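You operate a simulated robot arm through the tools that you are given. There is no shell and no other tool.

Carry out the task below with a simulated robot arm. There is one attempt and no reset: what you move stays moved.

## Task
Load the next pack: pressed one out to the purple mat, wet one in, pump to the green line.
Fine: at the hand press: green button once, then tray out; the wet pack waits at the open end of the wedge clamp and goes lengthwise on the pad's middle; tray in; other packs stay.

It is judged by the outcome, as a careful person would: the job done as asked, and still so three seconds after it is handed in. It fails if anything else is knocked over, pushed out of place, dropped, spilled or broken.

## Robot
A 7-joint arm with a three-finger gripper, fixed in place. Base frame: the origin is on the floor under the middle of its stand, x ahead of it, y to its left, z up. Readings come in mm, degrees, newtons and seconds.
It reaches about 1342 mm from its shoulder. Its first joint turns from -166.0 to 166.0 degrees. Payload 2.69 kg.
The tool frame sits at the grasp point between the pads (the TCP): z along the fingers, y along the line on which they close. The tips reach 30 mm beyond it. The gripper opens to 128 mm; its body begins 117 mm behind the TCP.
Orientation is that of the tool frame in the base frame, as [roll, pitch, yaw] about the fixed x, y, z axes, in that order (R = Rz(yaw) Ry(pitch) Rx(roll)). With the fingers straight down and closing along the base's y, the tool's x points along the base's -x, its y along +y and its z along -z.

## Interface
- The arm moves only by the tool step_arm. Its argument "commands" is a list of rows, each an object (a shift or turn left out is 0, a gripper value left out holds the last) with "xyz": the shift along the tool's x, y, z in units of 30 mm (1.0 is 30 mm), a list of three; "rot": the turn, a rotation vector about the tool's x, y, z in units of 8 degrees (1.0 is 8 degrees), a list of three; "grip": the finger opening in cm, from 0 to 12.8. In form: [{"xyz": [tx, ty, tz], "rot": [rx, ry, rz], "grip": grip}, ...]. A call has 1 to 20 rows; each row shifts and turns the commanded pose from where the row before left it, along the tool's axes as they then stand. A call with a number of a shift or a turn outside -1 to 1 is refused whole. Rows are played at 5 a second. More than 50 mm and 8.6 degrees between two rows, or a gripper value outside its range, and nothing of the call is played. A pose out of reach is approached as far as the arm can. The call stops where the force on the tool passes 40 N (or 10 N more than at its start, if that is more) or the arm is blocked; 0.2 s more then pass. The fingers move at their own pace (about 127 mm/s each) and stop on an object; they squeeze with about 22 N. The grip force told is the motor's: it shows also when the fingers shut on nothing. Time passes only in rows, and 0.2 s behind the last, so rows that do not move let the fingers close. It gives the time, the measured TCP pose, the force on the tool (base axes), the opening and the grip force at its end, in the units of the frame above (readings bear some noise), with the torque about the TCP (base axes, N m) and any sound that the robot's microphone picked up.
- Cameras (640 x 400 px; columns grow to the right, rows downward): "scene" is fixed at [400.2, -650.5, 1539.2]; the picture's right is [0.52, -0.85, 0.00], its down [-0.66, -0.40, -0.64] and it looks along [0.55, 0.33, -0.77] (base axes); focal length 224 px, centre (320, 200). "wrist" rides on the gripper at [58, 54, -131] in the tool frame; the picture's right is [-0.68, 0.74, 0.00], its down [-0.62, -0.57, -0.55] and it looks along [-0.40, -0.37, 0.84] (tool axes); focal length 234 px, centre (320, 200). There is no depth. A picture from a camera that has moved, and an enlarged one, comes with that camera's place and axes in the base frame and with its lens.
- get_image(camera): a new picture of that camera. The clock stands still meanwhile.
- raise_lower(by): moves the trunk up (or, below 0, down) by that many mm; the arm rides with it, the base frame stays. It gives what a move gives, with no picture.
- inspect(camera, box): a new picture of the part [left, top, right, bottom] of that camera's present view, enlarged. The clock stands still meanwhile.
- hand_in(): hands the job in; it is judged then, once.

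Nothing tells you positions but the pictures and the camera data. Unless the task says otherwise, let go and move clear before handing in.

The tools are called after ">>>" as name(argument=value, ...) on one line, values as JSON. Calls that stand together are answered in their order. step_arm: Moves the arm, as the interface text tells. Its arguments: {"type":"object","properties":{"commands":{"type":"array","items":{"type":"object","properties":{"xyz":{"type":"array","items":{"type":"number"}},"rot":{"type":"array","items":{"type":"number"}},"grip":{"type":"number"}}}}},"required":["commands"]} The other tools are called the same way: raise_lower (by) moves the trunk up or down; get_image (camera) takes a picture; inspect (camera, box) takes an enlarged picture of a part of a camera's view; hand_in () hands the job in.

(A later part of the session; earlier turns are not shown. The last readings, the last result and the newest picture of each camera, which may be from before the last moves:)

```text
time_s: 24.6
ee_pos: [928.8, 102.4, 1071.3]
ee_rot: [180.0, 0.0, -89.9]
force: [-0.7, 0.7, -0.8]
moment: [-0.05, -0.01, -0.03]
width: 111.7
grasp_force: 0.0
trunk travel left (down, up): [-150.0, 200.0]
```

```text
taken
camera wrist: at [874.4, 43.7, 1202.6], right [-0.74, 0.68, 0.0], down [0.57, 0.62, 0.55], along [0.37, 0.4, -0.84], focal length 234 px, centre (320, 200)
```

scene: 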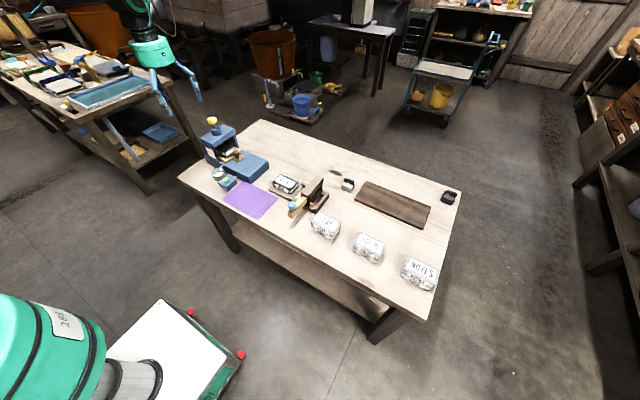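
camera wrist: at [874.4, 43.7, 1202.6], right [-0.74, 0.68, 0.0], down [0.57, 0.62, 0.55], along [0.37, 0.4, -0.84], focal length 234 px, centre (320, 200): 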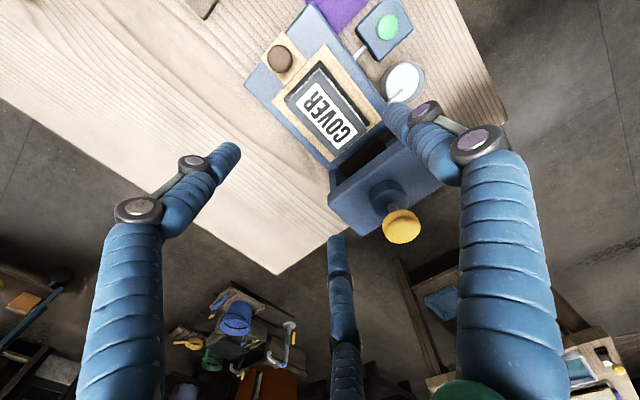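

>>> inspect(camera="wrist", box=[240, 20, 420, 180])

```text
2.50 times, centred on (330, 100) of wrist
camera zoom: at [874.4, 43.7, 1202.6], right [-0.74, 0.68, 0.0], down [0.57, 0.62, 0.55], along [0.37, 0.4, -0.84], focal length 585 px, centre (295, 450)
```

zoom: 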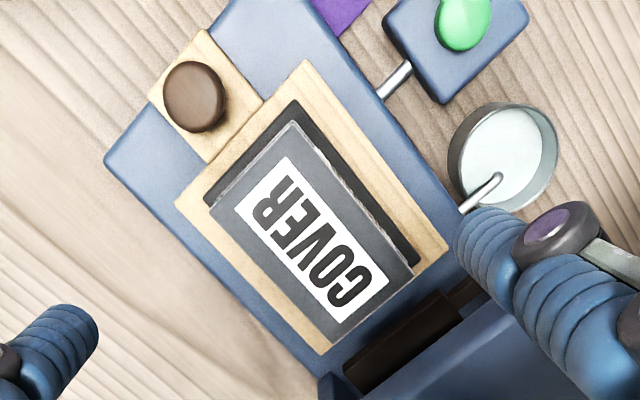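

This view gives the pack centre as (919.8, 110), in agreement with the earlier one. I'll descend partway with the fingers straddling the pack, then check.

>>> step_arm(commands=[{"xyz": [0, 0, 0.95]}, {"xyz": [0, 0, 0.95]}, {"xyz": [0, 0, 0.95]}, {"xyz": [0, 0, 0.95]}, {"xyz": [0, 0, 0.8]}, {"xyz": [0, 0, 0]}])

>>> get_image(camera="wrist")

>>> inspect(camera="scene", box=[205, 100, 295, 180])

```text
time_s: 26.0
ee_pos: [928.6, 100.7, 932.1]
ee_rot: [180.0, 0.0, -90.0]
force: [0.7, 0.3, 0.0]
moment: [0.0, 0.04, 0.01]
width: 111.7
grasp_force: 0.1
trunk travel left (down, up): [-150.0, 200.0]
```

```text
taken
camera wrist: at [874.9, 43.1, 1064.6], right [-0.74, 0.68, 0.0], down [0.57, 0.62, 0.55], along [0.37, 0.4, -0.84], focal length 234 px, centre (320, 200)
```

wrist: 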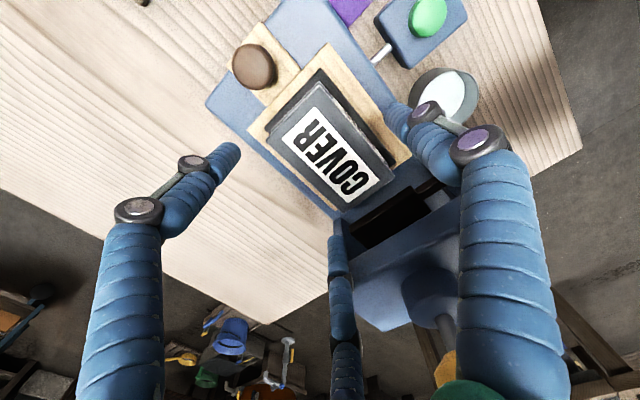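

```text
5.00 times, centred on (250, 140) of scene
camera zoom: at [400.2, -650.5, 1539.2], right [0.52, -0.85, 0.0], down [-0.66, -0.4, -0.64], along [0.55, 0.33, -0.77], focal length 1118 px, centre (670, 500)
```

zoom: 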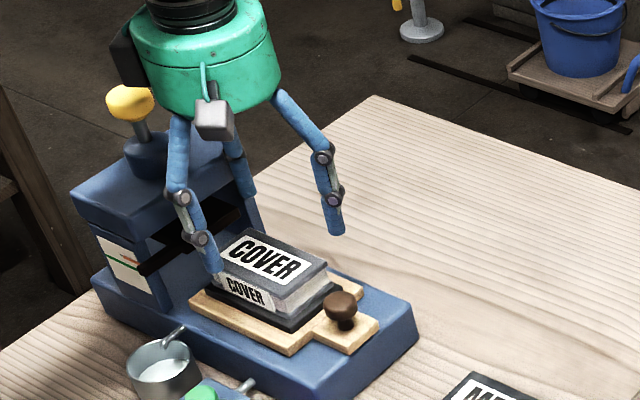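

There's a dark protrusion on the gripper's far side near the pump knob. I'll zoom in to check the clearance before going lower.

>>> inspect(camera="scene", box=[200, 70, 270, 140])

>>> get_image(camera="scene")

```text
5.71 times, centred on (235, 105) of scene
camera zoom: at [400.2, -650.5, 1539.2], right [0.52, -0.85, 0.0], down [-0.66, -0.4, -0.64], along [0.55, 0.33, -0.77], focal length 1278 px, centre (806, 743)
```

zoom: 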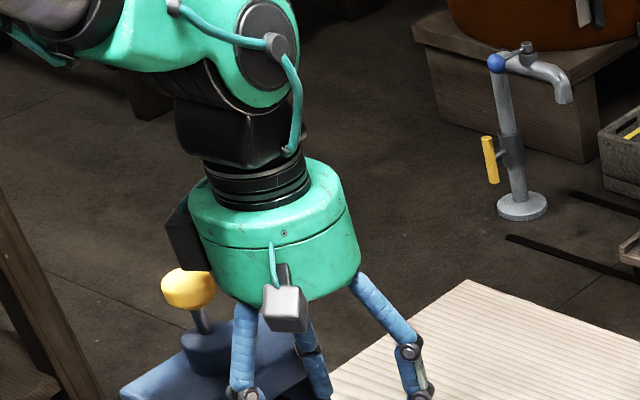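

```text
taken
```

scene: 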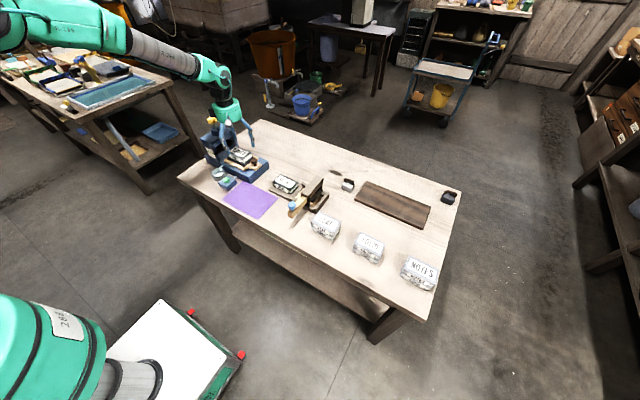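

The protrusion sits on the tool -x side and ends around y≈181, so it clears the pump knob by about 19 mm. I'll descend to grasp height, with the tips just above the pad.

>>> step_arm(commands=[{"xyz": [0, -0.03, 0.5]}, {"xyz": [0, 0, 0.5]}, {"xyz": [0, 0, 0.4]}, {"xyz": [0, 0, 0.2]}, {"xyz": [0, 0, 0]}])

>>> get_image(camera="wrist")

>>> inspect(camera="scene", box=[215, 115, 285, 175])

```text
time_s: 27.2
ee_pos: [930.4, 101.6, 886.6]
ee_rot: [-180.0, 0.0, -89.9]
force: [-0.4, -0.2, 0.7]
moment: [0.01, 0.0, 0.0]
width: 111.8
grasp_force: 0.1
trunk travel left (down, up): [-150.0, 200.0]
```

```text
taken
camera wrist: at [876.0, 42.9, 1017.1], right [-0.74, 0.68, 0.0], down [0.57, 0.62, 0.55], along [0.37, 0.4, -0.84], focal length 234 px, centre (320, 200)
```

wrist: 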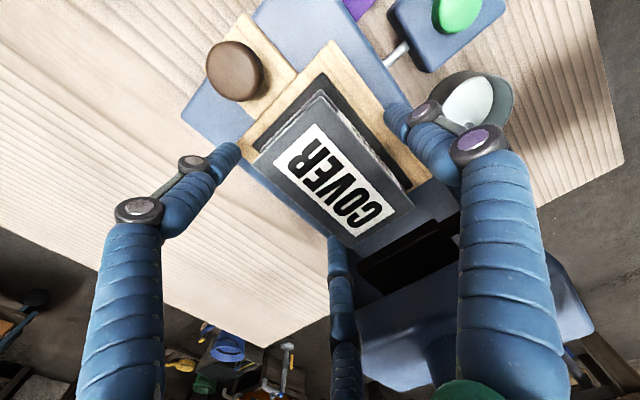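

```text
6.67 times, centred on (250, 145) of scene
camera zoom: at [400.2, -650.5, 1539.2], right [0.52, -0.85, 0.0], down [-0.66, -0.4, -0.64], along [0.55, 0.33, -0.77], focal length 1491 px, centre (787, 567)
```

zoom: 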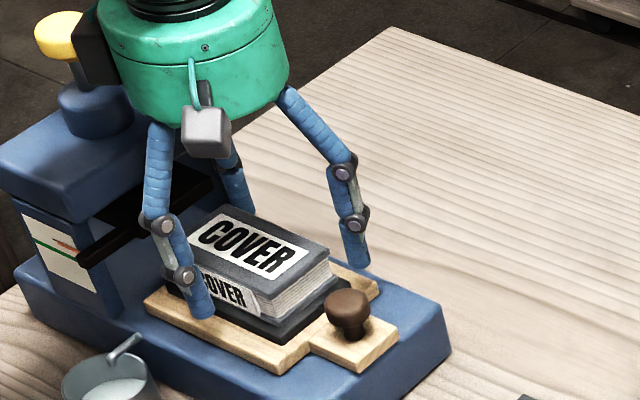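

The fingers straddle the pack cleanly. I'll lower 4 mm more and close.

>>> step_arm(commands=[{"xyz": [0, 0, 0.13]}, {"grip": 7.5}, {"grip": 5}, {"grip": 0}, {"grip": 0}, {"grip": 0}])

>>> get_image(camera="wrist")

>>> inspect(camera="scene", box=[215, 115, 285, 175])

```text
time_s: 28.6
ee_pos: [929.3, 102.2, 882.3]
ee_rot: [-179.9, -0.1, -90.1]
force: [1.8, -0.1, 0.6]
moment: [-0.01, -0.01, 0.06]
width: 84.0
grasp_force: 21.9
trunk travel left (down, up): [-150.0, 200.0]
```

```text
taken
camera wrist: at [875.7, 43.1, 1013.6], right [-0.74, 0.68, 0.0], down [0.57, 0.62, 0.55], along [0.37, 0.4, -0.84], focal length 234 px, centre (320, 200)
```

wrist: 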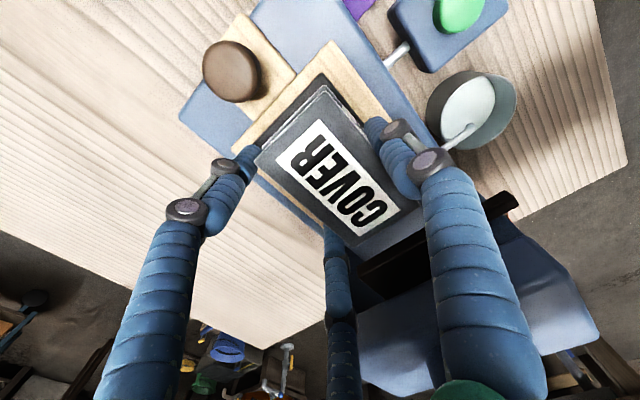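

```text
6.67 times, centred on (250, 145) of scene
camera zoom: at [400.2, -650.5, 1539.2], right [0.52, -0.85, 0.0], down [-0.66, -0.4, -0.64], along [0.55, 0.33, -0.77], focal length 1491 px, centre (787, 567)
```

zoom: 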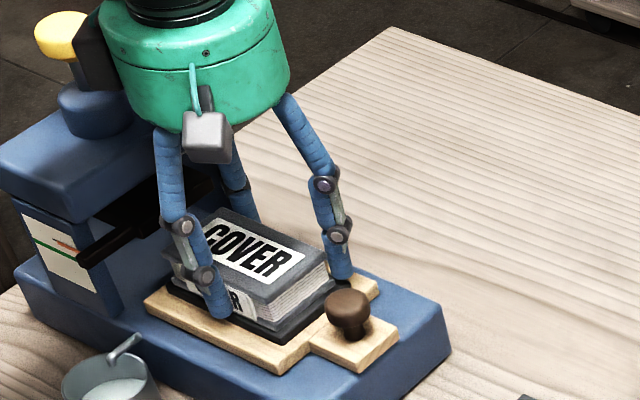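

It's gripped on both sides (84 mm radial opening). I'll lift slightly first to check the hold.

>>> step_arm(commands=[{"xyz": [0, 0, -0.3]}, {"xyz": [0, 0, -0.5]}, {"xyz": [0, 0, 0]}])

>>> inspect(camera="scene", box=[215, 105, 285, 175])

>>> get_image(camera="wrist")

```text
time_s: 29.4
ee_pos: [929.8, 99.7, 907.9]
ee_rot: [180.0, 0.0, -90.1]
force: [0.0, -0.3, -1.4]
moment: [0.0, -0.04, 0.0]
width: 84.0
grasp_force: 21.9
trunk travel left (down, up): [-150.0, 200.0]
```

```text
5.71 times, centred on (250, 140) of scene
camera zoom: at [400.2, -650.5, 1539.2], right [0.52, -0.85, 0.0], down [-0.66, -0.4, -0.64], along [0.55, 0.33, -0.77], focal length 1278 px, centre (720, 543)
```

zoom: 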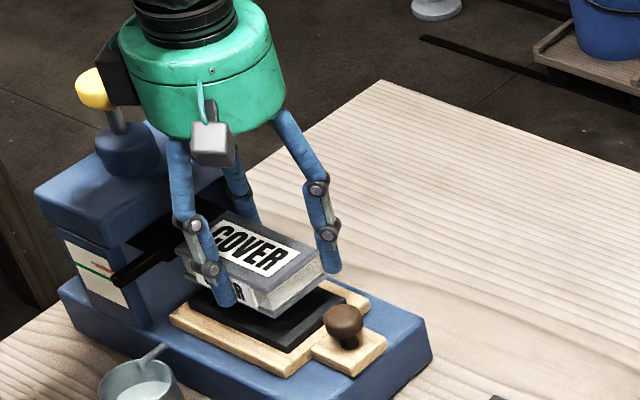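

```text
taken
camera wrist: at [875.5, 42.7, 1037.6], right [-0.74, 0.68, 0.0], down [0.57, 0.62, 0.55], along [0.37, 0.4, -0.84], focal length 234 px, centre (320, 200)
```

wrist: 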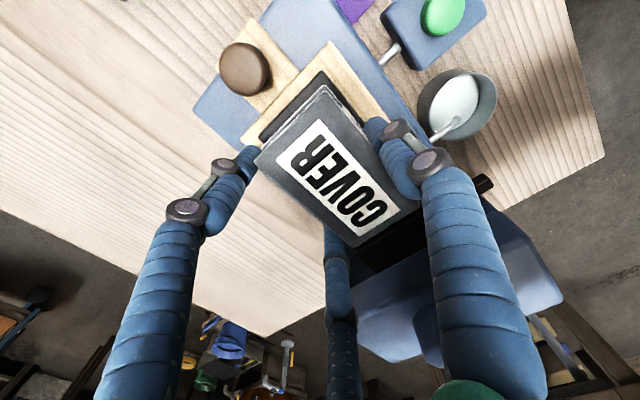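

The pack came up level and the pad is visible underneath. I'll raise it clear of the knob and carry it over the purple mat, aiming for pack centre (792, -58).

>>> step_arm(commands=[{"xyz": [0, 0, -0.6]}, {"xyz": [0, 0, -0.6]}, {"xyz": [0.789, 0.606, 0]}, {"xyz": [0.789, 0.606, 0]}, {"xyz": [0.789, 0.606, 0]}, {"xyz": [0.789, 0.606, 0]}, {"xyz": [0.789, 0.606, 0]}, {"xyz": [0.789, 0.606, 0]}, {"xyz": [0.789, 0.606, 0]}, {"xyz": [0, 0, 0]}])

>>> inspect(camera="scene", box=[190, 110, 310, 230])

>>> get_image(camera="wrist")

```text
time_s: 31.6
ee_pos: [801.4, -65.3, 941.5]
ee_rot: [-180.0, 0.0, -90.1]
force: [-0.3, -0.5, -1.6]
moment: [0.03, -0.06, 0.03]
width: 83.7
grasp_force: 21.8
trunk travel left (down, up): [-150.0, 200.0]
```

```text
3.33 times, centred on (250, 170) of scene
camera zoom: at [400.2, -650.5, 1539.2], right [0.52, -0.85, 0.0], down [-0.66, -0.4, -0.64], along [0.55, 0.33, -0.77], focal length 746 px, centre (553, 300)
```

zoom: 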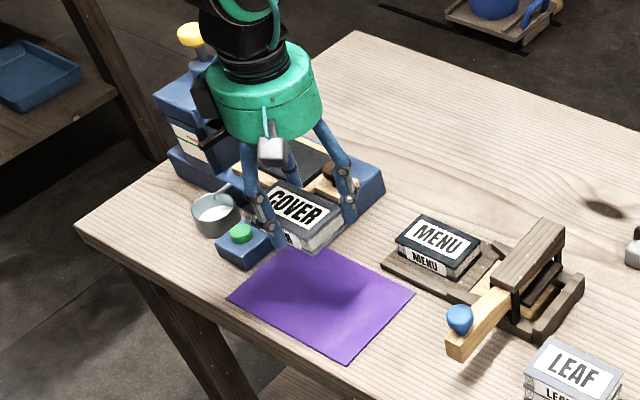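

```text
taken
camera wrist: at [747.8, -122.8, 1072.2], right [-0.74, 0.68, 0.0], down [0.57, 0.62, 0.55], along [0.37, 0.4, -0.84], focal length 234 px, centre (320, 200)
```

wrist: 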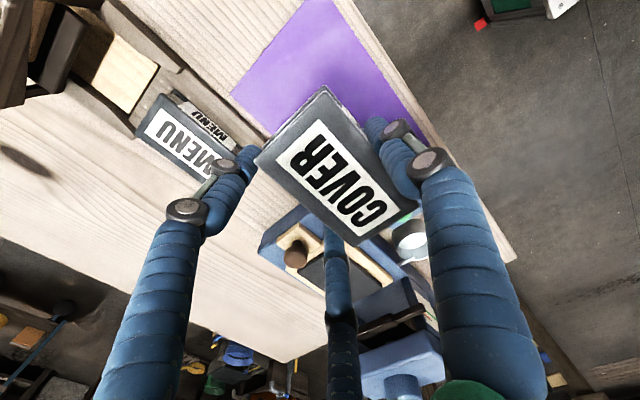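

The pack is over the mat. I'll take a sharper look at the mat edges to verify the table height and position before lowering.

>>> inspect(camera="wrist", box=[200, 0, 460, 160])

>>> inspect(camera="scene", box=[220, 170, 290, 225])

```text
2.46 times, centred on (330, 80) of wrist
camera zoom: at [747.8, -122.8, 1072.2], right [-0.74, 0.68, 0.0], down [0.57, 0.62, 0.55], along [0.37, 0.4, -0.84], focal length 576 px, centre (295, 495)
```

zoom: 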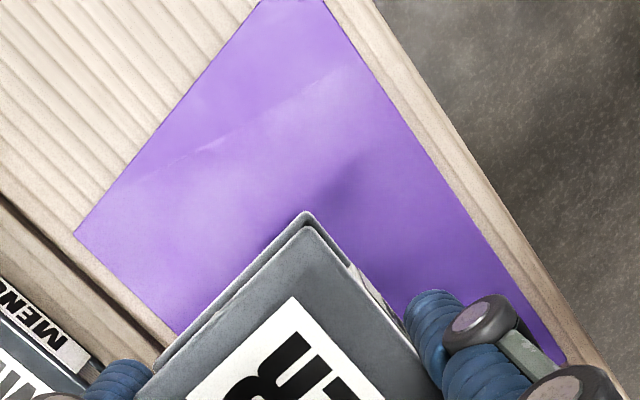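

```text
7.27 times, centred on (255, 198) of scene
camera zoom: at [400.2, -650.5, 1539.2], right [0.52, -0.85, 0.0], down [-0.66, -0.4, -0.64], along [0.55, 0.33, -0.77], focal length 1627 px, centre (793, 218)
```

zoom: 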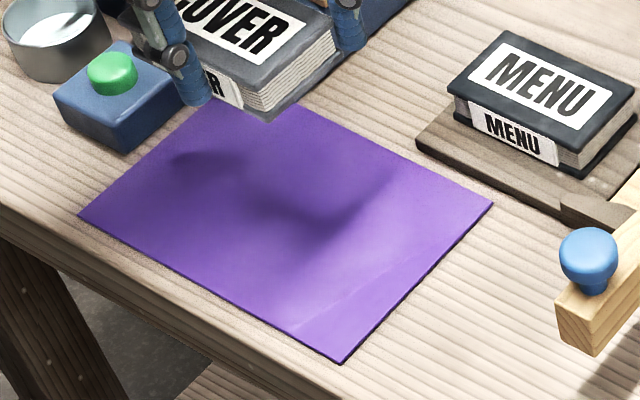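

The table and mat surface comes out at z≈782, and the mat spans x 716–854, y -159 to 50. The pack is centred within it, so I'll lower to just above the mat.

>>> step_arm(commands=[{"xyz": [0, 0, 0.9]}, {"xyz": [0, 0, 0.9]}, {"xyz": [0, 0, 0.9]}, {"xyz": [0, 0, 0.7]}, {"xyz": [0, 0, 0]}])

>>> inspect(camera="scene", box=[220, 160, 290, 225])

>>> get_image(camera="wrist")

```text
time_s: 32.8
ee_pos: [804.4, -64.3, 840.7]
ee_rot: [179.9, 0.0, -90.0]
force: [0.5, -1.2, -1.3]
moment: [-0.01, -0.03, 0.02]
width: 83.9
grasp_force: 22.4
trunk travel left (down, up): [-150.0, 200.0]
```

```text
6.15 times, centred on (255, 192) of scene
camera zoom: at [400.2, -650.5, 1539.2], right [0.52, -0.85, 0.0], down [-0.66, -0.4, -0.64], along [0.55, 0.33, -0.77], focal length 1377 px, centre (720, 246)
```

zoom: 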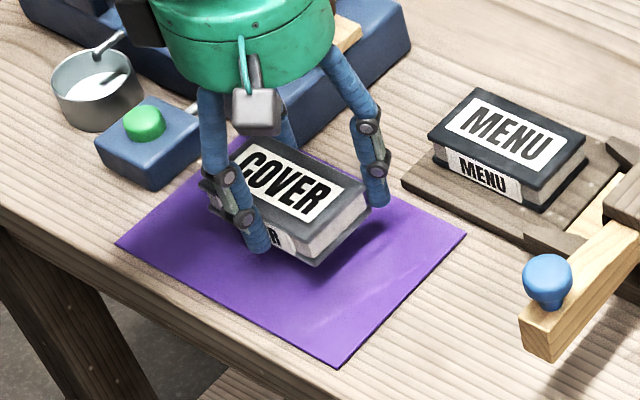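

```text
taken
camera wrist: at [749.4, -123.2, 970.5], right [-0.74, 0.68, 0.0], down [0.57, 0.62, 0.55], along [0.37, 0.4, -0.84], focal length 234 px, centre (320, 200)
```

wrist: 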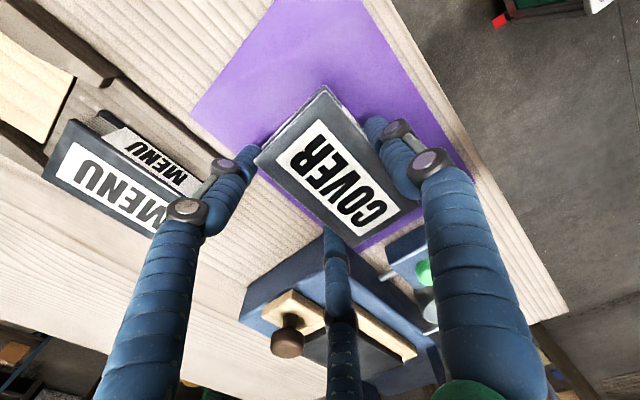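

I'll shift slightly away from the press base and creep down to contact.

>>> step_arm(commands=[{"xyz": [0.167, 0.267, 0.1]}, {"xyz": [0, 0, 0.2]}, {"xyz": [0, 0, 0.15]}, {"xyz": [0, 0, 0.07]}, {"xyz": [0, 0, 0]}])

>>> inspect(camera="scene", box=[230, 170, 280, 215])

```text
time_s: 34.0
ee_pos: [794.3, -69.2, 824.9]
ee_rot: [-179.9, 0.0, -90.0]
force: [-0.1, 0.6, -1.6]
moment: [-0.04, 0.01, -0.03]
width: 83.9
grasp_force: 22.2
trunk travel left (down, up): [-150.0, 200.0]
```

```text
8.89 times, centred on (255, 192) of scene
camera zoom: at [400.2, -650.5, 1539.2], right [0.52, -0.85, 0.0], down [-0.66, -0.4, -0.64], along [0.55, 0.33, -0.77], focal length 1988 px, centre (898, 267)
```

zoom: 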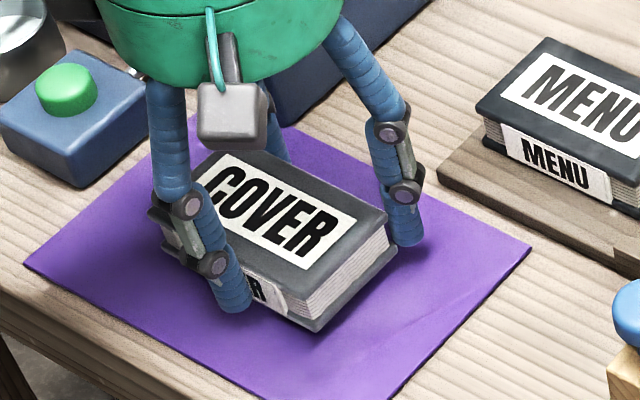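

It's still slightly above the mat. I'll continue in 1.5 mm steps.

>>> step_arm(commands=[{"xyz": [0, 0, 0.05]}, {"xyz": [0, 0, 0.05]}, {"xyz": [0, 0, 0.05]}, {"xyz": [0, 0, 0]}])

>>> step_arm(commands=[{"xyz": [0, 0, 0.05]}, {"xyz": [0, 0, 0.05]}, {"xyz": [0, 0, 0]}])

>>> inspect(camera="scene", box=[230, 170, 280, 215])

```text
time_s: 35.0
ee_pos: [794.0, -69.1, 821.1]
ee_rot: [179.9, 0.1, -90.0]
force: [0.3, -1.0, -1.6]
moment: [0.03, -0.01, 0.02]
width: 83.9
grasp_force: 22.3
trunk travel left (down, up): [-150.0, 200.0]
```

```text
time_s: 35.8
ee_pos: [795.3, -69.5, 816.6]
ee_rot: [-180.0, 0.0, -90.0]
force: [0.8, 0.3, -1.2]
moment: [-0.01, -0.05, 0.0]
width: 83.7
grasp_force: 22.0
trunk travel left (down, up): [-150.0, 200.0]
```

```text
8.89 times, centred on (255, 192) of scene
camera zoom: at [400.2, -650.5, 1539.2], right [0.52, -0.85, 0.0], down [-0.66, -0.4, -0.64], along [0.55, 0.33, -0.77], focal length 1988 px, centre (898, 267)
```

zoom: 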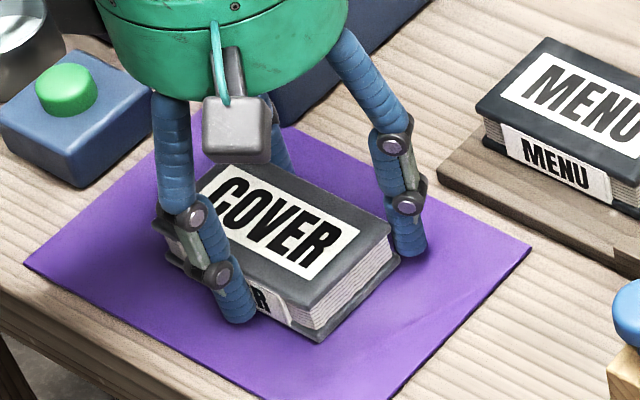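

>>> step_arm(commands=[{"xyz": [0, 0, 0.05]}, {"xyz": [0, 0, 0]}])

>>> step_arm(commands=[{"xyz": [0, 0, 0.05]}, {"xyz": [0, 0, 0]}])

>>> step_arm(commands=[{"xyz": [0, 0, 0.05]}, {"xyz": [0, 0, 0]}])

>>> inspect(camera="scene", box=[230, 170, 280, 215])

```text
time_s: 36.4
ee_pos: [794.1, -69.2, 815.3]
ee_rot: [179.9, 0.0, -90.0]
force: [-0.9, 0.3, 2.9]
moment: [0.05, 0.2, 0.03]
width: 83.9
grasp_force: 22.1
trunk travel left (down, up): [-150.0, 200.0]
```

```text
time_s: 37.0
ee_pos: [794.7, -69.5, 815.6]
ee_rot: [-179.9, 0.0, -90.0]
force: [-3.7, 0.6, 17.5]
moment: [0.11, 0.9, -0.02]
width: 83.9
grasp_force: 22.0
trunk travel left (down, up): [-150.0, 200.0]
```

```text
time_s: 37.6
ee_pos: [794.3, -70.5, 815.2]
ee_rot: [-179.8, 0.0, -90.0]
force: [-6.7, -1.0, 34.7]
moment: [0.06, 0.84, -0.09]
width: 84.3
grasp_force: 22.1
trunk travel left (down, up): [-150.0, 200.0]
```

```text
8.89 times, centred on (255, 192) of scene
camera zoom: at [400.2, -650.5, 1539.2], right [0.52, -0.85, 0.0], down [-0.66, -0.4, -0.64], along [0.55, 0.33, -0.77], focal length 1988 px, centre (898, 267)
```

zoom: 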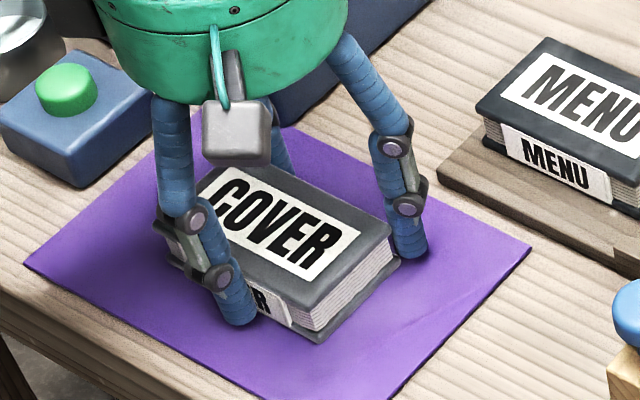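

Contact was made at TCP z≈815. I'll back off the push by about 2.5 mm, then open gently and check.

>>> step_arm(commands=[{"xyz": [0, 0, -0.09]}, {"xyz": [0, 0, 0]}])

>>> step_arm(commands=[{"grip": 9}, {"grip": 10}, {"grip": 10}, {"grip": 10}])

>>> inspect(camera="scene", box=[230, 170, 280, 215])

>>> get_image(camera="wrist")

```text
time_s: 38.2
ee_pos: [794.1, -70.6, 815.1]
ee_rot: [-179.8, 0.1, -90.0]
force: [7.0, -1.7, 13.7]
moment: [-0.11, -0.36, -0.02]
width: 83.9
grasp_force: 21.7
trunk travel left (down, up): [-150.0, 200.0]
```

```text
time_s: 39.2
ee_pos: [793.9, -69.7, 815.5]
ee_rot: [-179.9, 0.0, -90.0]
force: [-1.4, -0.2, 0.1]
moment: [-0.03, 0.04, 0.01]
width: 99.8
grasp_force: 0.0
trunk travel left (down, up): [-150.0, 200.0]
```

```text
8.89 times, centred on (255, 192) of scene
camera zoom: at [400.2, -650.5, 1539.2], right [0.52, -0.85, 0.0], down [-0.66, -0.4, -0.64], along [0.55, 0.33, -0.77], focal length 1988 px, centre (898, 267)
```

zoom: 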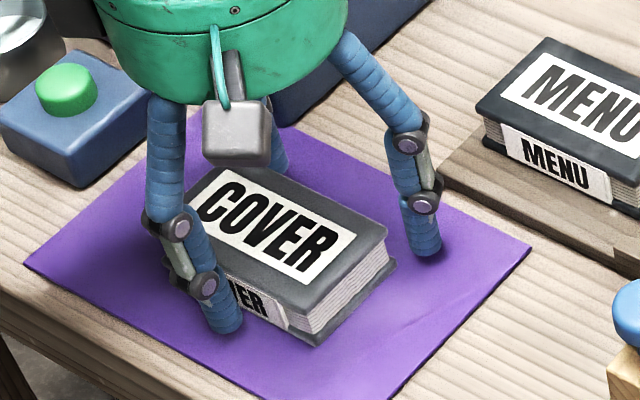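

```text
taken
camera wrist: at [740.2, -127.9, 946.3], right [-0.74, 0.68, 0.0], down [0.57, 0.62, 0.55], along [0.37, 0.4, -0.84], focal length 234 px, centre (320, 200)
```

wrist: 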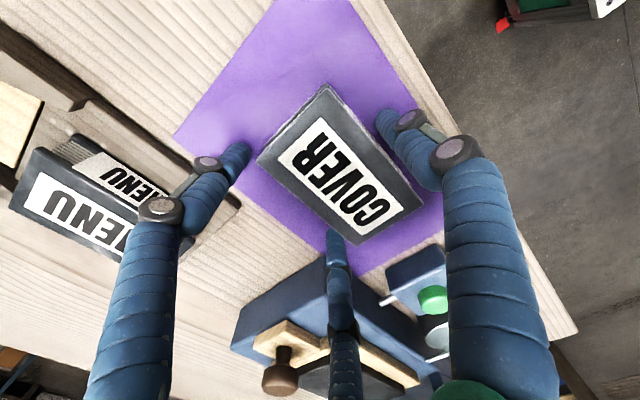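

COVER is flat on the mat. I'll rise straight up and look over the area, including the pad and MENU.

>>> step_arm(commands=[{"xyz": [0, 0, -0.4]}, {"xyz": [0, 0, -0.8]}, {"xyz": [0, 0, -0.95]}, {"xyz": [0, 0, -0.95]}, {"xyz": [0, 0, -0.95]}, {"xyz": [0, 0, -0.95]}, {"xyz": [0, 0, -0.95]}, {"xyz": [0, 0, 0]}])

>>> get_image(camera="wrist")

>>> inspect(camera="scene", box=[200, 110, 340, 230])

```text
time_s: 41.0
ee_pos: [794.4, -68.6, 995.6]
ee_rot: [180.0, -0.1, -90.0]
force: [0.5, -0.6, 0.3]
moment: [-0.04, -0.04, -0.03]
width: 100.2
grasp_force: 0.0
trunk travel left (down, up): [-150.0, 200.0]
```

```text
taken
camera wrist: at [739.5, -127.2, 1126.0], right [-0.74, 0.68, 0.0], down [0.57, 0.62, 0.55], along [0.37, 0.4, -0.84], focal length 234 px, centre (320, 200)
```

wrist: 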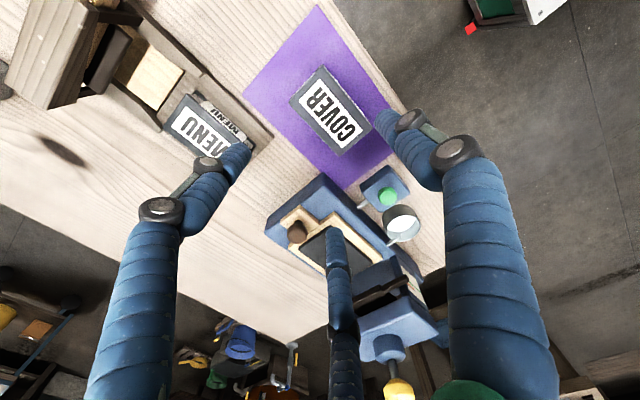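

```text
3.33 times, centred on (270, 170) of scene
camera zoom: at [400.2, -650.5, 1539.2], right [0.52, -0.85, 0.0], down [-0.66, -0.4, -0.64], along [0.55, 0.33, -0.77], focal length 746 px, centre (487, 300)
```

zoom: 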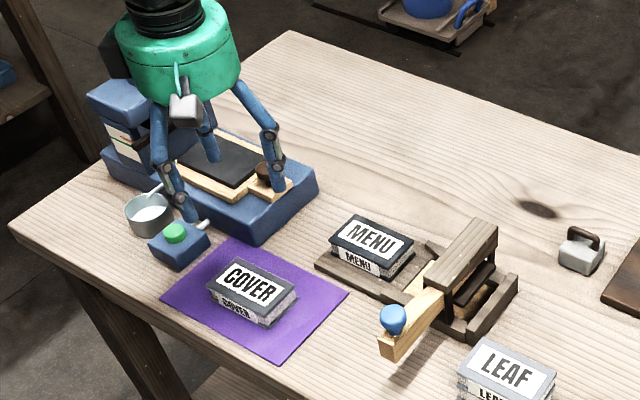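

COVER rests squarely on the mat and the pad is empty. I'll move above MENU with the same orientation to measure it.

>>> step_arm(commands=[{"xyz": [0.489, -0.917, 0], "grip": 11.2}, {"xyz": [0.489, -0.917, 0]}, {"xyz": [0.489, -0.917, 0]}, {"xyz": [0.489, -0.917, 0]}, {"xyz": [0.489, -0.917, 0]}, {"xyz": [0, 0, 0]}])

>>> get_image(camera="wrist")

>>> inspect(camera="wrist", box=[220, 20, 420, 180])

>>> inspect(camera="scene", box=[262, 160, 332, 220])

```text
time_s: 42.4
ee_pos: [932.1, -143.7, 994.4]
ee_rot: [179.9, -0.1, -90.0]
force: [-0.1, -0.3, -0.4]
moment: [0.0, 0.02, -0.03]
width: 112.1
grasp_force: 0.1
trunk travel left (down, up): [-150.0, 200.0]
```

```text
taken
camera wrist: at [878.2, -202.1, 1123.9], right [-0.74, 0.68, 0.0], down [0.57, 0.62, 0.55], along [0.37, 0.4, -0.84], focal length 234 px, centre (320, 200)
```

wrist: 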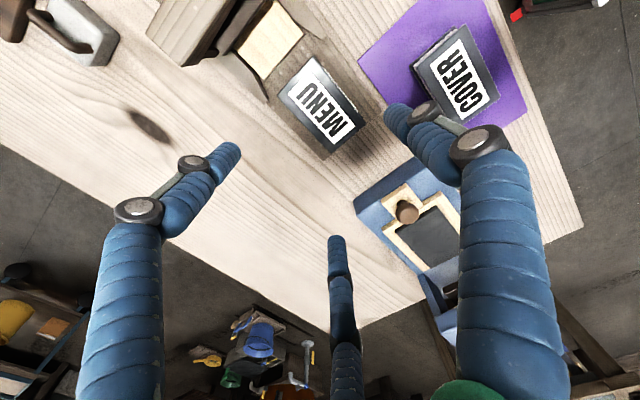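

```text
2.50 times, centred on (320, 100) of wrist
camera zoom: at [878.2, -202.1, 1123.9], right [-0.74, 0.68, 0.0], down [0.57, 0.62, 0.55], along [0.37, 0.4, -0.84], focal length 585 px, centre (320, 450)
```

zoom: 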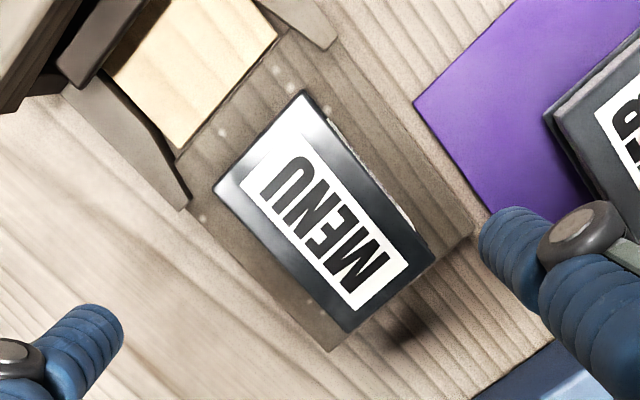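

```text
6.67 times, centred on (297, 190) of scene
camera zoom: at [400.2, -650.5, 1539.2], right [0.52, -0.85, 0.0], down [-0.66, -0.4, -0.64], along [0.55, 0.33, -0.77], focal length 1491 px, centre (473, 267)
```

zoom: 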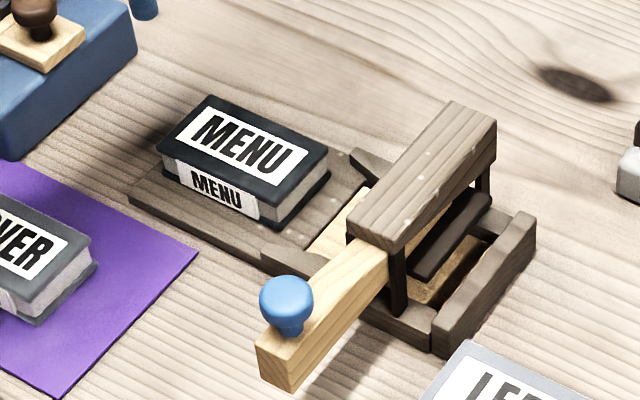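

MENU is centred at about (919, -152), top z≈824, 59×98 mm and axis-aligned. I'll measure the empty pad and check the gripper's side box for the upcoming placement.

>>> inspect(camera="wrist", box=[340, 140, 480, 300])

>>> inspect(camera="scene", box=[220, 60, 340, 180])

>>> inspect(camera="scene", box=[205, 120, 275, 180])

```text
2.50 times, centred on (410, 220) of wrist
camera zoom: at [878.2, -202.1, 1123.9], right [-0.74, 0.68, 0.0], down [0.57, 0.62, 0.55], along [0.37, 0.4, -0.84], focal length 585 px, centre (95, 150)
```

zoom: 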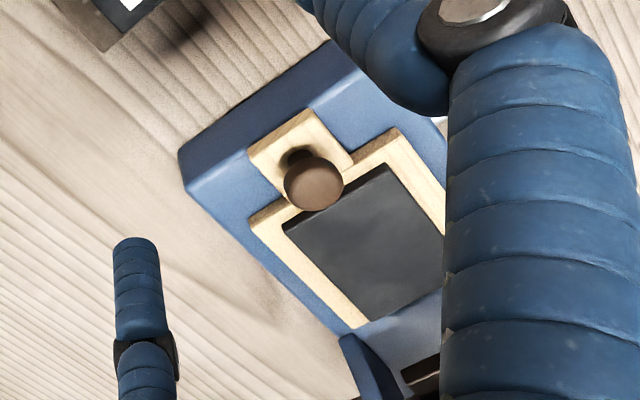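

```text
3.33 times, centred on (280, 120) of scene
camera zoom: at [400.2, -650.5, 1539.2], right [0.52, -0.85, 0.0], down [-0.66, -0.4, -0.64], along [0.55, 0.33, -0.77], focal length 746 px, centre (453, 467)
```

zoom: 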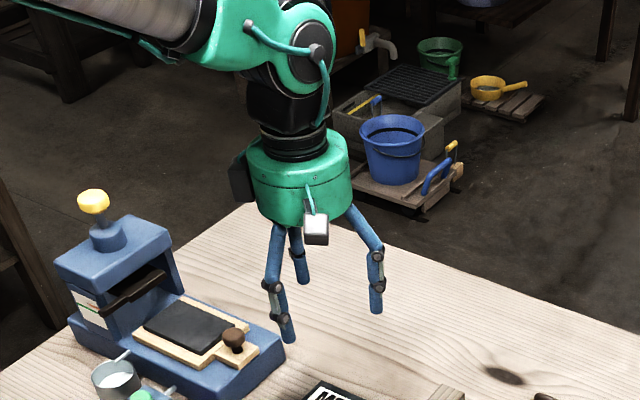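

```text
6.67 times, centred on (240, 150) of scene
camera zoom: at [400.2, -650.5, 1539.2], right [0.52, -0.85, 0.0], down [-0.66, -0.4, -0.64], along [0.55, 0.33, -0.77], focal length 1491 px, centre (853, 533)
```

zoom: 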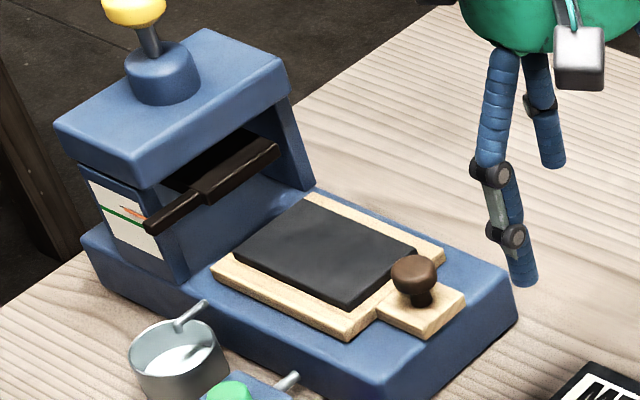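

The pad centre estimates are (919, 107) from the wrist and (924, 111) from the scene. I'll take a better-centred wrist view of the empty pad before fetching MENU, so the placement is accurate.

>>> step_arm(commands=[{"xyz": [-0.829, 0.39, -0.267]}, {"xyz": [-0.829, 0.39, -0.267]}, {"xyz": [-0.829, 0.39, -0.267]}, {"xyz": [-0.829, 0.39, -0.267]}, {"xyz": [-0.829, 0.39, -0.267]}, {"xyz": [-0.829, 0.39, -0.267]}, {"xyz": [-0.829, 0.39, -0.267]}, {"xyz": [0, 0, 0]}])

>>> get_image(camera="wrist")

>>> inspect(camera="wrist", box=[240, 110, 400, 240])

```text
time_s: 44.2
ee_pos: [849.6, 31.8, 1050.1]
ee_rot: [-179.9, 0.0, -90.0]
force: [-0.6, 0.6, 0.3]
moment: [-0.07, -0.04, -0.01]
width: 111.6
grasp_force: 0.0
trunk travel left (down, up): [-150.0, 200.0]
```

```text
taken
camera wrist: at [795.4, -26.8, 1181.2], right [-0.74, 0.68, 0.0], down [0.57, 0.62, 0.55], along [0.37, 0.4, -0.84], focal length 234 px, centre (320, 200)
```

wrist: 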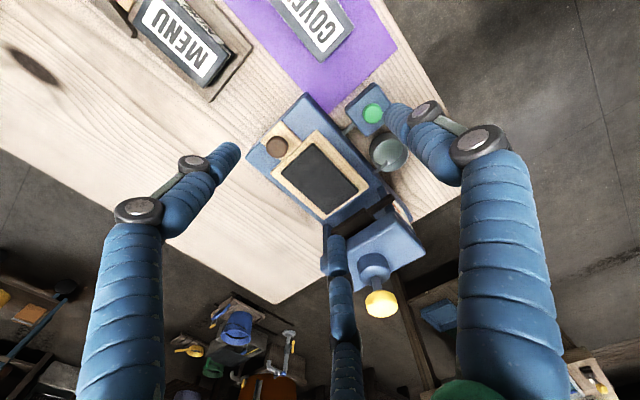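

```text
3.08 times, centred on (320, 175) of wrist
camera zoom: at [795.4, -26.8, 1181.2], right [-0.74, 0.68, 0.0], down [0.57, 0.62, 0.55], along [0.37, 0.4, -0.84], focal length 720 px, centre (320, 277)
```

zoom: 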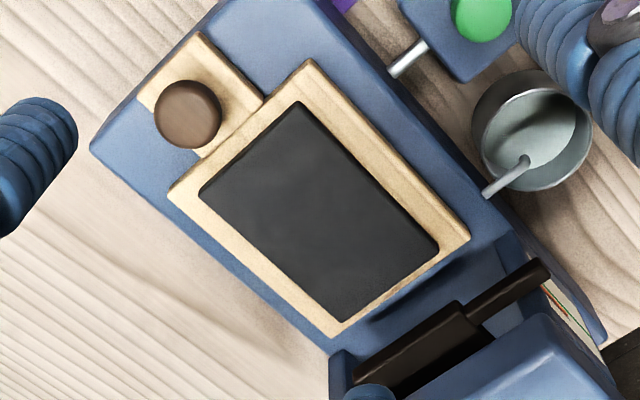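

The pad spans x 883–954, y 54–164, with its centre at (918.5, 109) and its long axis along y. Now I'll go back over MENU to grasp it, with a slightly smaller opening to stay clear of the clamp's guide rails.

>>> step_arm(commands=[{"xyz": [0.849, -0.3805, 0.2667], "grip": 10}, {"xyz": [0.849, -0.3805, 0.2667]}, {"xyz": [0.849, -0.3805, 0.2667]}, {"xyz": [0.849, -0.3805, 0.2667]}, {"xyz": [0.849, -0.3805, 0.2667]}, {"xyz": [0.849, -0.3805, 0.2667]}, {"xyz": [0.849, -0.3805, 0.2667]}, {"xyz": [0, 0, 0.9]}, {"xyz": [0, 0, 0.9]}, {"xyz": [0, 0, 0.9]}, {"xyz": [0, 0, 0.9]}, {"xyz": [0, 0, 0]}])

>>> get_image(camera="wrist")

>>> inspect(camera="scene", box=[252, 130, 342, 220])

```text
time_s: 46.8
ee_pos: [929.8, -148.5, 883.7]
ee_rot: [180.0, 0.0, -90.0]
force: [0.3, -0.3, 0.0]
moment: [-0.03, 0.03, -0.01]
width: 100.2
grasp_force: 0.0
trunk travel left (down, up): [-150.0, 200.0]
```

```text
taken
camera wrist: at [875.5, -205.9, 1015.9], right [-0.74, 0.68, 0.0], down [0.57, 0.62, 0.55], along [0.37, 0.4, -0.84], focal length 234 px, centre (320, 200)
```

wrist: 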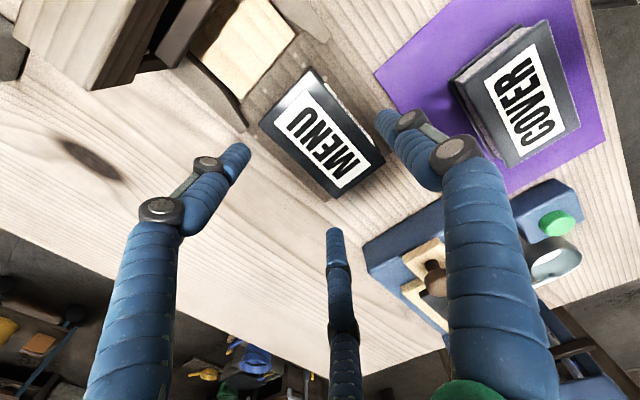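

```text
4.44 times, centred on (297, 175) of scene
camera zoom: at [400.2, -650.5, 1539.2], right [0.52, -0.85, 0.0], down [-0.66, -0.4, -0.64], along [0.55, 0.33, -0.77], focal length 994 px, centre (422, 311)
```

zoom: 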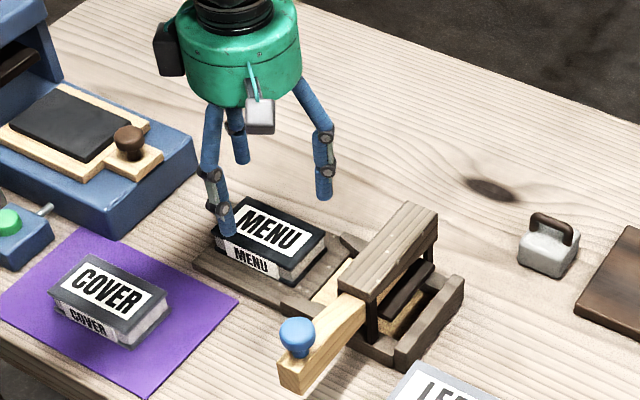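

>>> inspect(camera="wrist", box=[220, 40, 420, 220])

```text
2.22 times, centred on (320, 130) of wrist
camera zoom: at [875.5, -205.9, 1015.9], right [-0.74, 0.68, 0.0], down [0.57, 0.62, 0.55], along [0.37, 0.4, -0.84], focal length 520 px, centre (320, 356)
```

zoom: 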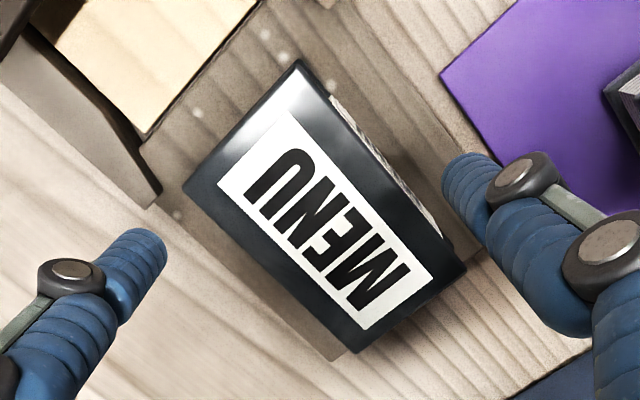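

MENU's centre is confirmed at (918, -153). I'll descend to grasp height.

>>> step_arm(commands=[{"xyz": [0, 0.033, 0.6]}, {"xyz": [0, 0, 0.5]}, {"xyz": [0, 0, 0.4]}, {"xyz": [0, 0, 0.3]}, {"xyz": [0, 0, 0]}])

>>> get_image(camera="wrist")

>>> inspect(camera="scene", box=[262, 150, 332, 210])

```text
time_s: 48.0
ee_pos: [928.9, -148.1, 830.8]
ee_rot: [179.8, 0.0, -90.0]
force: [-0.1, 0.0, 0.5]
moment: [0.04, -0.02, -0.01]
width: 100.0
grasp_force: 0.1
trunk travel left (down, up): [-150.0, 200.0]
```

```text
taken
camera wrist: at [874.5, -205.8, 962.0], right [-0.74, 0.68, 0.0], down [0.57, 0.62, 0.55], along [0.37, 0.4, -0.84], focal length 234 px, centre (320, 200)
```

wrist: 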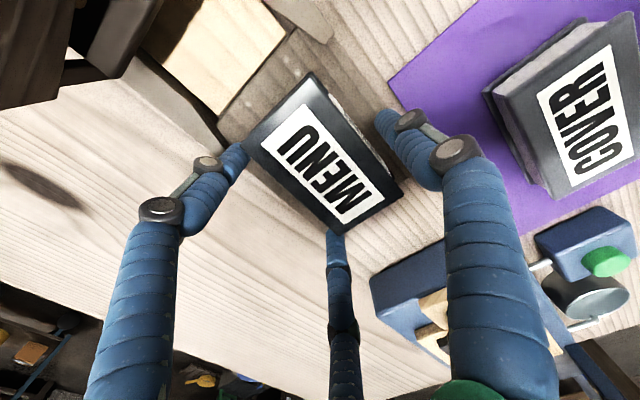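

```text
6.67 times, centred on (297, 180) of scene
camera zoom: at [400.2, -650.5, 1539.2], right [0.52, -0.85, 0.0], down [-0.66, -0.4, -0.64], along [0.55, 0.33, -0.77], focal length 1491 px, centre (473, 333)
```

zoom: 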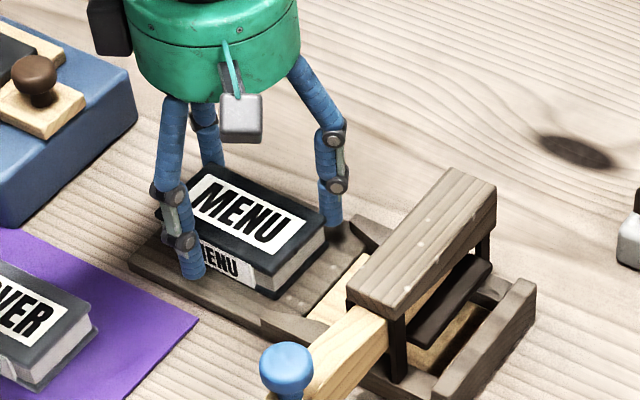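

The fingers straddle MENU clear of the guide rails. I'll lower 3 mm and close.

>>> step_arm(commands=[{"xyz": [0, 0, 0.1]}, {"xyz": [0, 0, 0]}, {"grip": 8}, {"grip": 5}, {"grip": 0}, {"grip": 0}, {"grip": 0}])

>>> get_image(camera="wrist")

>>> inspect(camera="scene", box=[262, 150, 332, 210])

```text
time_s: 49.6
ee_pos: [928.4, -147.8, 829.0]
ee_rot: [-180.0, -0.1, -90.0]
force: [1.1, 1.7, 5.2]
moment: [0.19, 0.04, -0.19]
width: 84.7
grasp_force: 22.1
trunk travel left (down, up): [-150.0, 200.0]
```

```text
taken
camera wrist: at [874.7, -205.8, 960.2], right [-0.74, 0.68, 0.0], down [0.57, 0.62, 0.55], along [0.37, 0.4, -0.84], focal length 234 px, centre (320, 200)
```

wrist: 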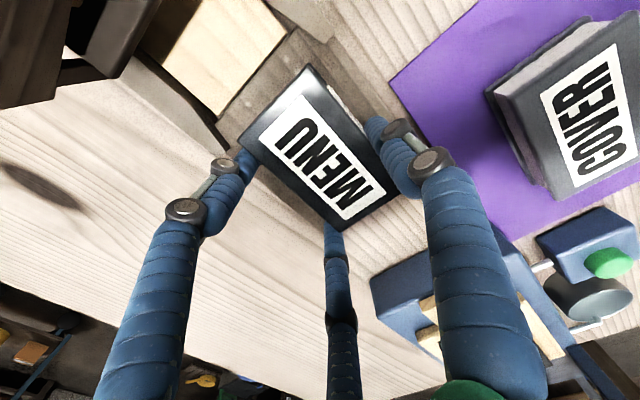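

```text
6.67 times, centred on (297, 180) of scene
camera zoom: at [400.2, -650.5, 1539.2], right [0.52, -0.85, 0.0], down [-0.66, -0.4, -0.64], along [0.55, 0.33, -0.77], focal length 1491 px, centre (473, 333)
```

zoom: 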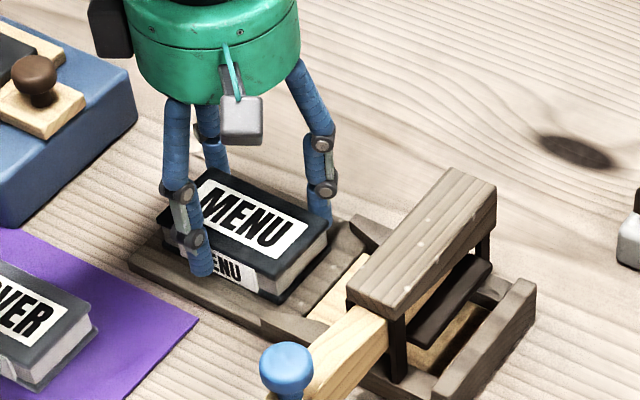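

MENU is gripped (84.7 mm, the same as COVER). I'll lift gently and check that nothing else comes with it.

>>> step_arm(commands=[{"xyz": [0, 0, -0.2]}, {"xyz": [0, 0, -0.4]}, {"xyz": [0, 0, -0.6]}, {"xyz": [0, 0, 0]}])

>>> inspect(camera="wrist", box=[200, 20, 440, 240])

>>> inspect(camera="scene", box=[262, 140, 332, 210])

```text
time_s: 50.6
ee_pos: [930.2, -148.1, 864.6]
ee_rot: [-180.0, 0.0, -90.0]
force: [0.6, 0.6, -0.8]
moment: [0.02, -0.02, 0.02]
width: 84.3
grasp_force: 22.8
trunk travel left (down, up): [-150.0, 200.0]
```

```text
1.82 times, centred on (320, 130) of wrist
camera zoom: at [874.3, -205.5, 996.0], right [-0.74, 0.68, 0.0], down [0.57, 0.62, 0.55], along [0.37, 0.4, -0.84], focal length 426 px, centre (320, 327)
```

zoom: 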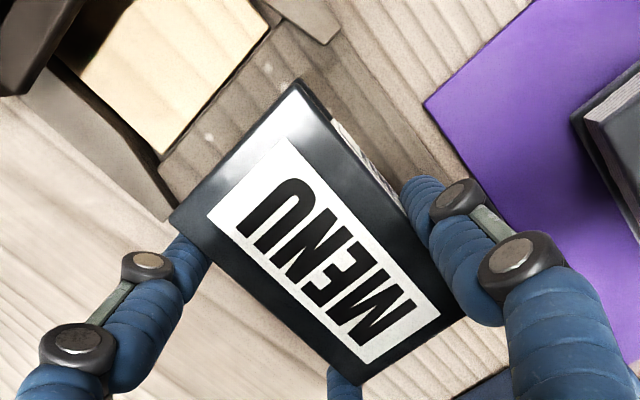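

```text
5.71 times, centred on (297, 175) of scene
camera zoom: at [400.2, -650.5, 1539.2], right [0.52, -0.85, 0.0], down [-0.66, -0.4, -0.64], along [0.55, 0.33, -0.77], focal length 1278 px, centre (451, 343)
```

zoom: 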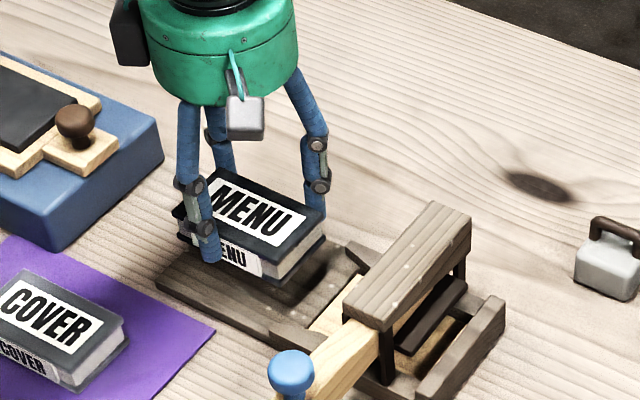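

MENU is held level and the clamp is undisturbed. I'll raise it and carry it over the pad (target pack centre 918.5, 109).

>>> step_arm(commands=[{"xyz": [0, 0, -0.83]}, {"xyz": [0, 0, -0.83]}, {"xyz": [0, 0, -0.83]}, {"xyz": [-0.973, -0.007, 0]}, {"xyz": [-0.973, -0.007, 0]}, {"xyz": [-0.973, -0.007, 0]}, {"xyz": [-0.973, -0.007, 0]}, {"xyz": [-0.973, -0.007, 0]}, {"xyz": [-0.973, -0.007, 0]}, {"xyz": [-0.973, -0.007, 0]}, {"xyz": [-0.973, -0.007, 0]}, {"xyz": [-0.973, -0.007, 0]}, {"xyz": [0, 0, 0]}])

>>> get_image(camera="wrist")

>>> inspect(camera="scene", box=[205, 90, 295, 180])

```text
time_s: 53.4
ee_pos: [930.7, 116.8, 938.2]
ee_rot: [179.9, 0.0, -90.0]
force: [1.0, -0.2, -1.8]
moment: [-0.03, -0.03, 0.0]
width: 84.1
grasp_force: 22.6
trunk travel left (down, up): [-150.0, 200.0]
```

```text
taken
camera wrist: at [877.1, 58.8, 1069.4], right [-0.74, 0.68, 0.0], down [0.57, 0.62, 0.55], along [0.37, 0.4, -0.84], focal length 234 px, centre (320, 200)
```

wrist: 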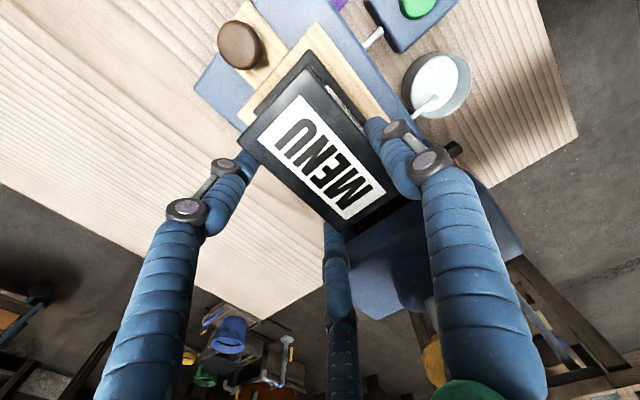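

```text
4.44 times, centred on (250, 135) of scene
camera zoom: at [400.2, -650.5, 1539.2], right [0.52, -0.85, 0.0], down [-0.66, -0.4, -0.64], along [0.55, 0.33, -0.77], focal length 994 px, centre (631, 489)
```

zoom: 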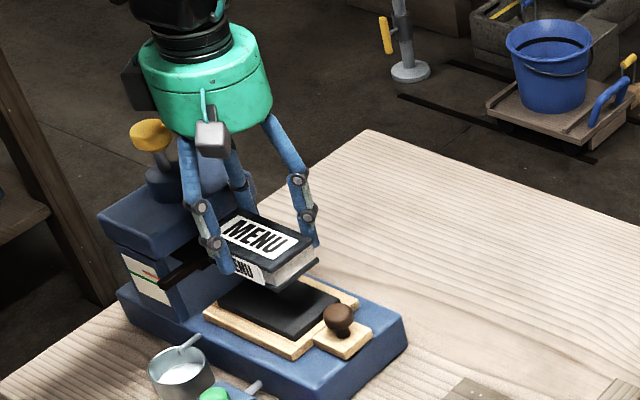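

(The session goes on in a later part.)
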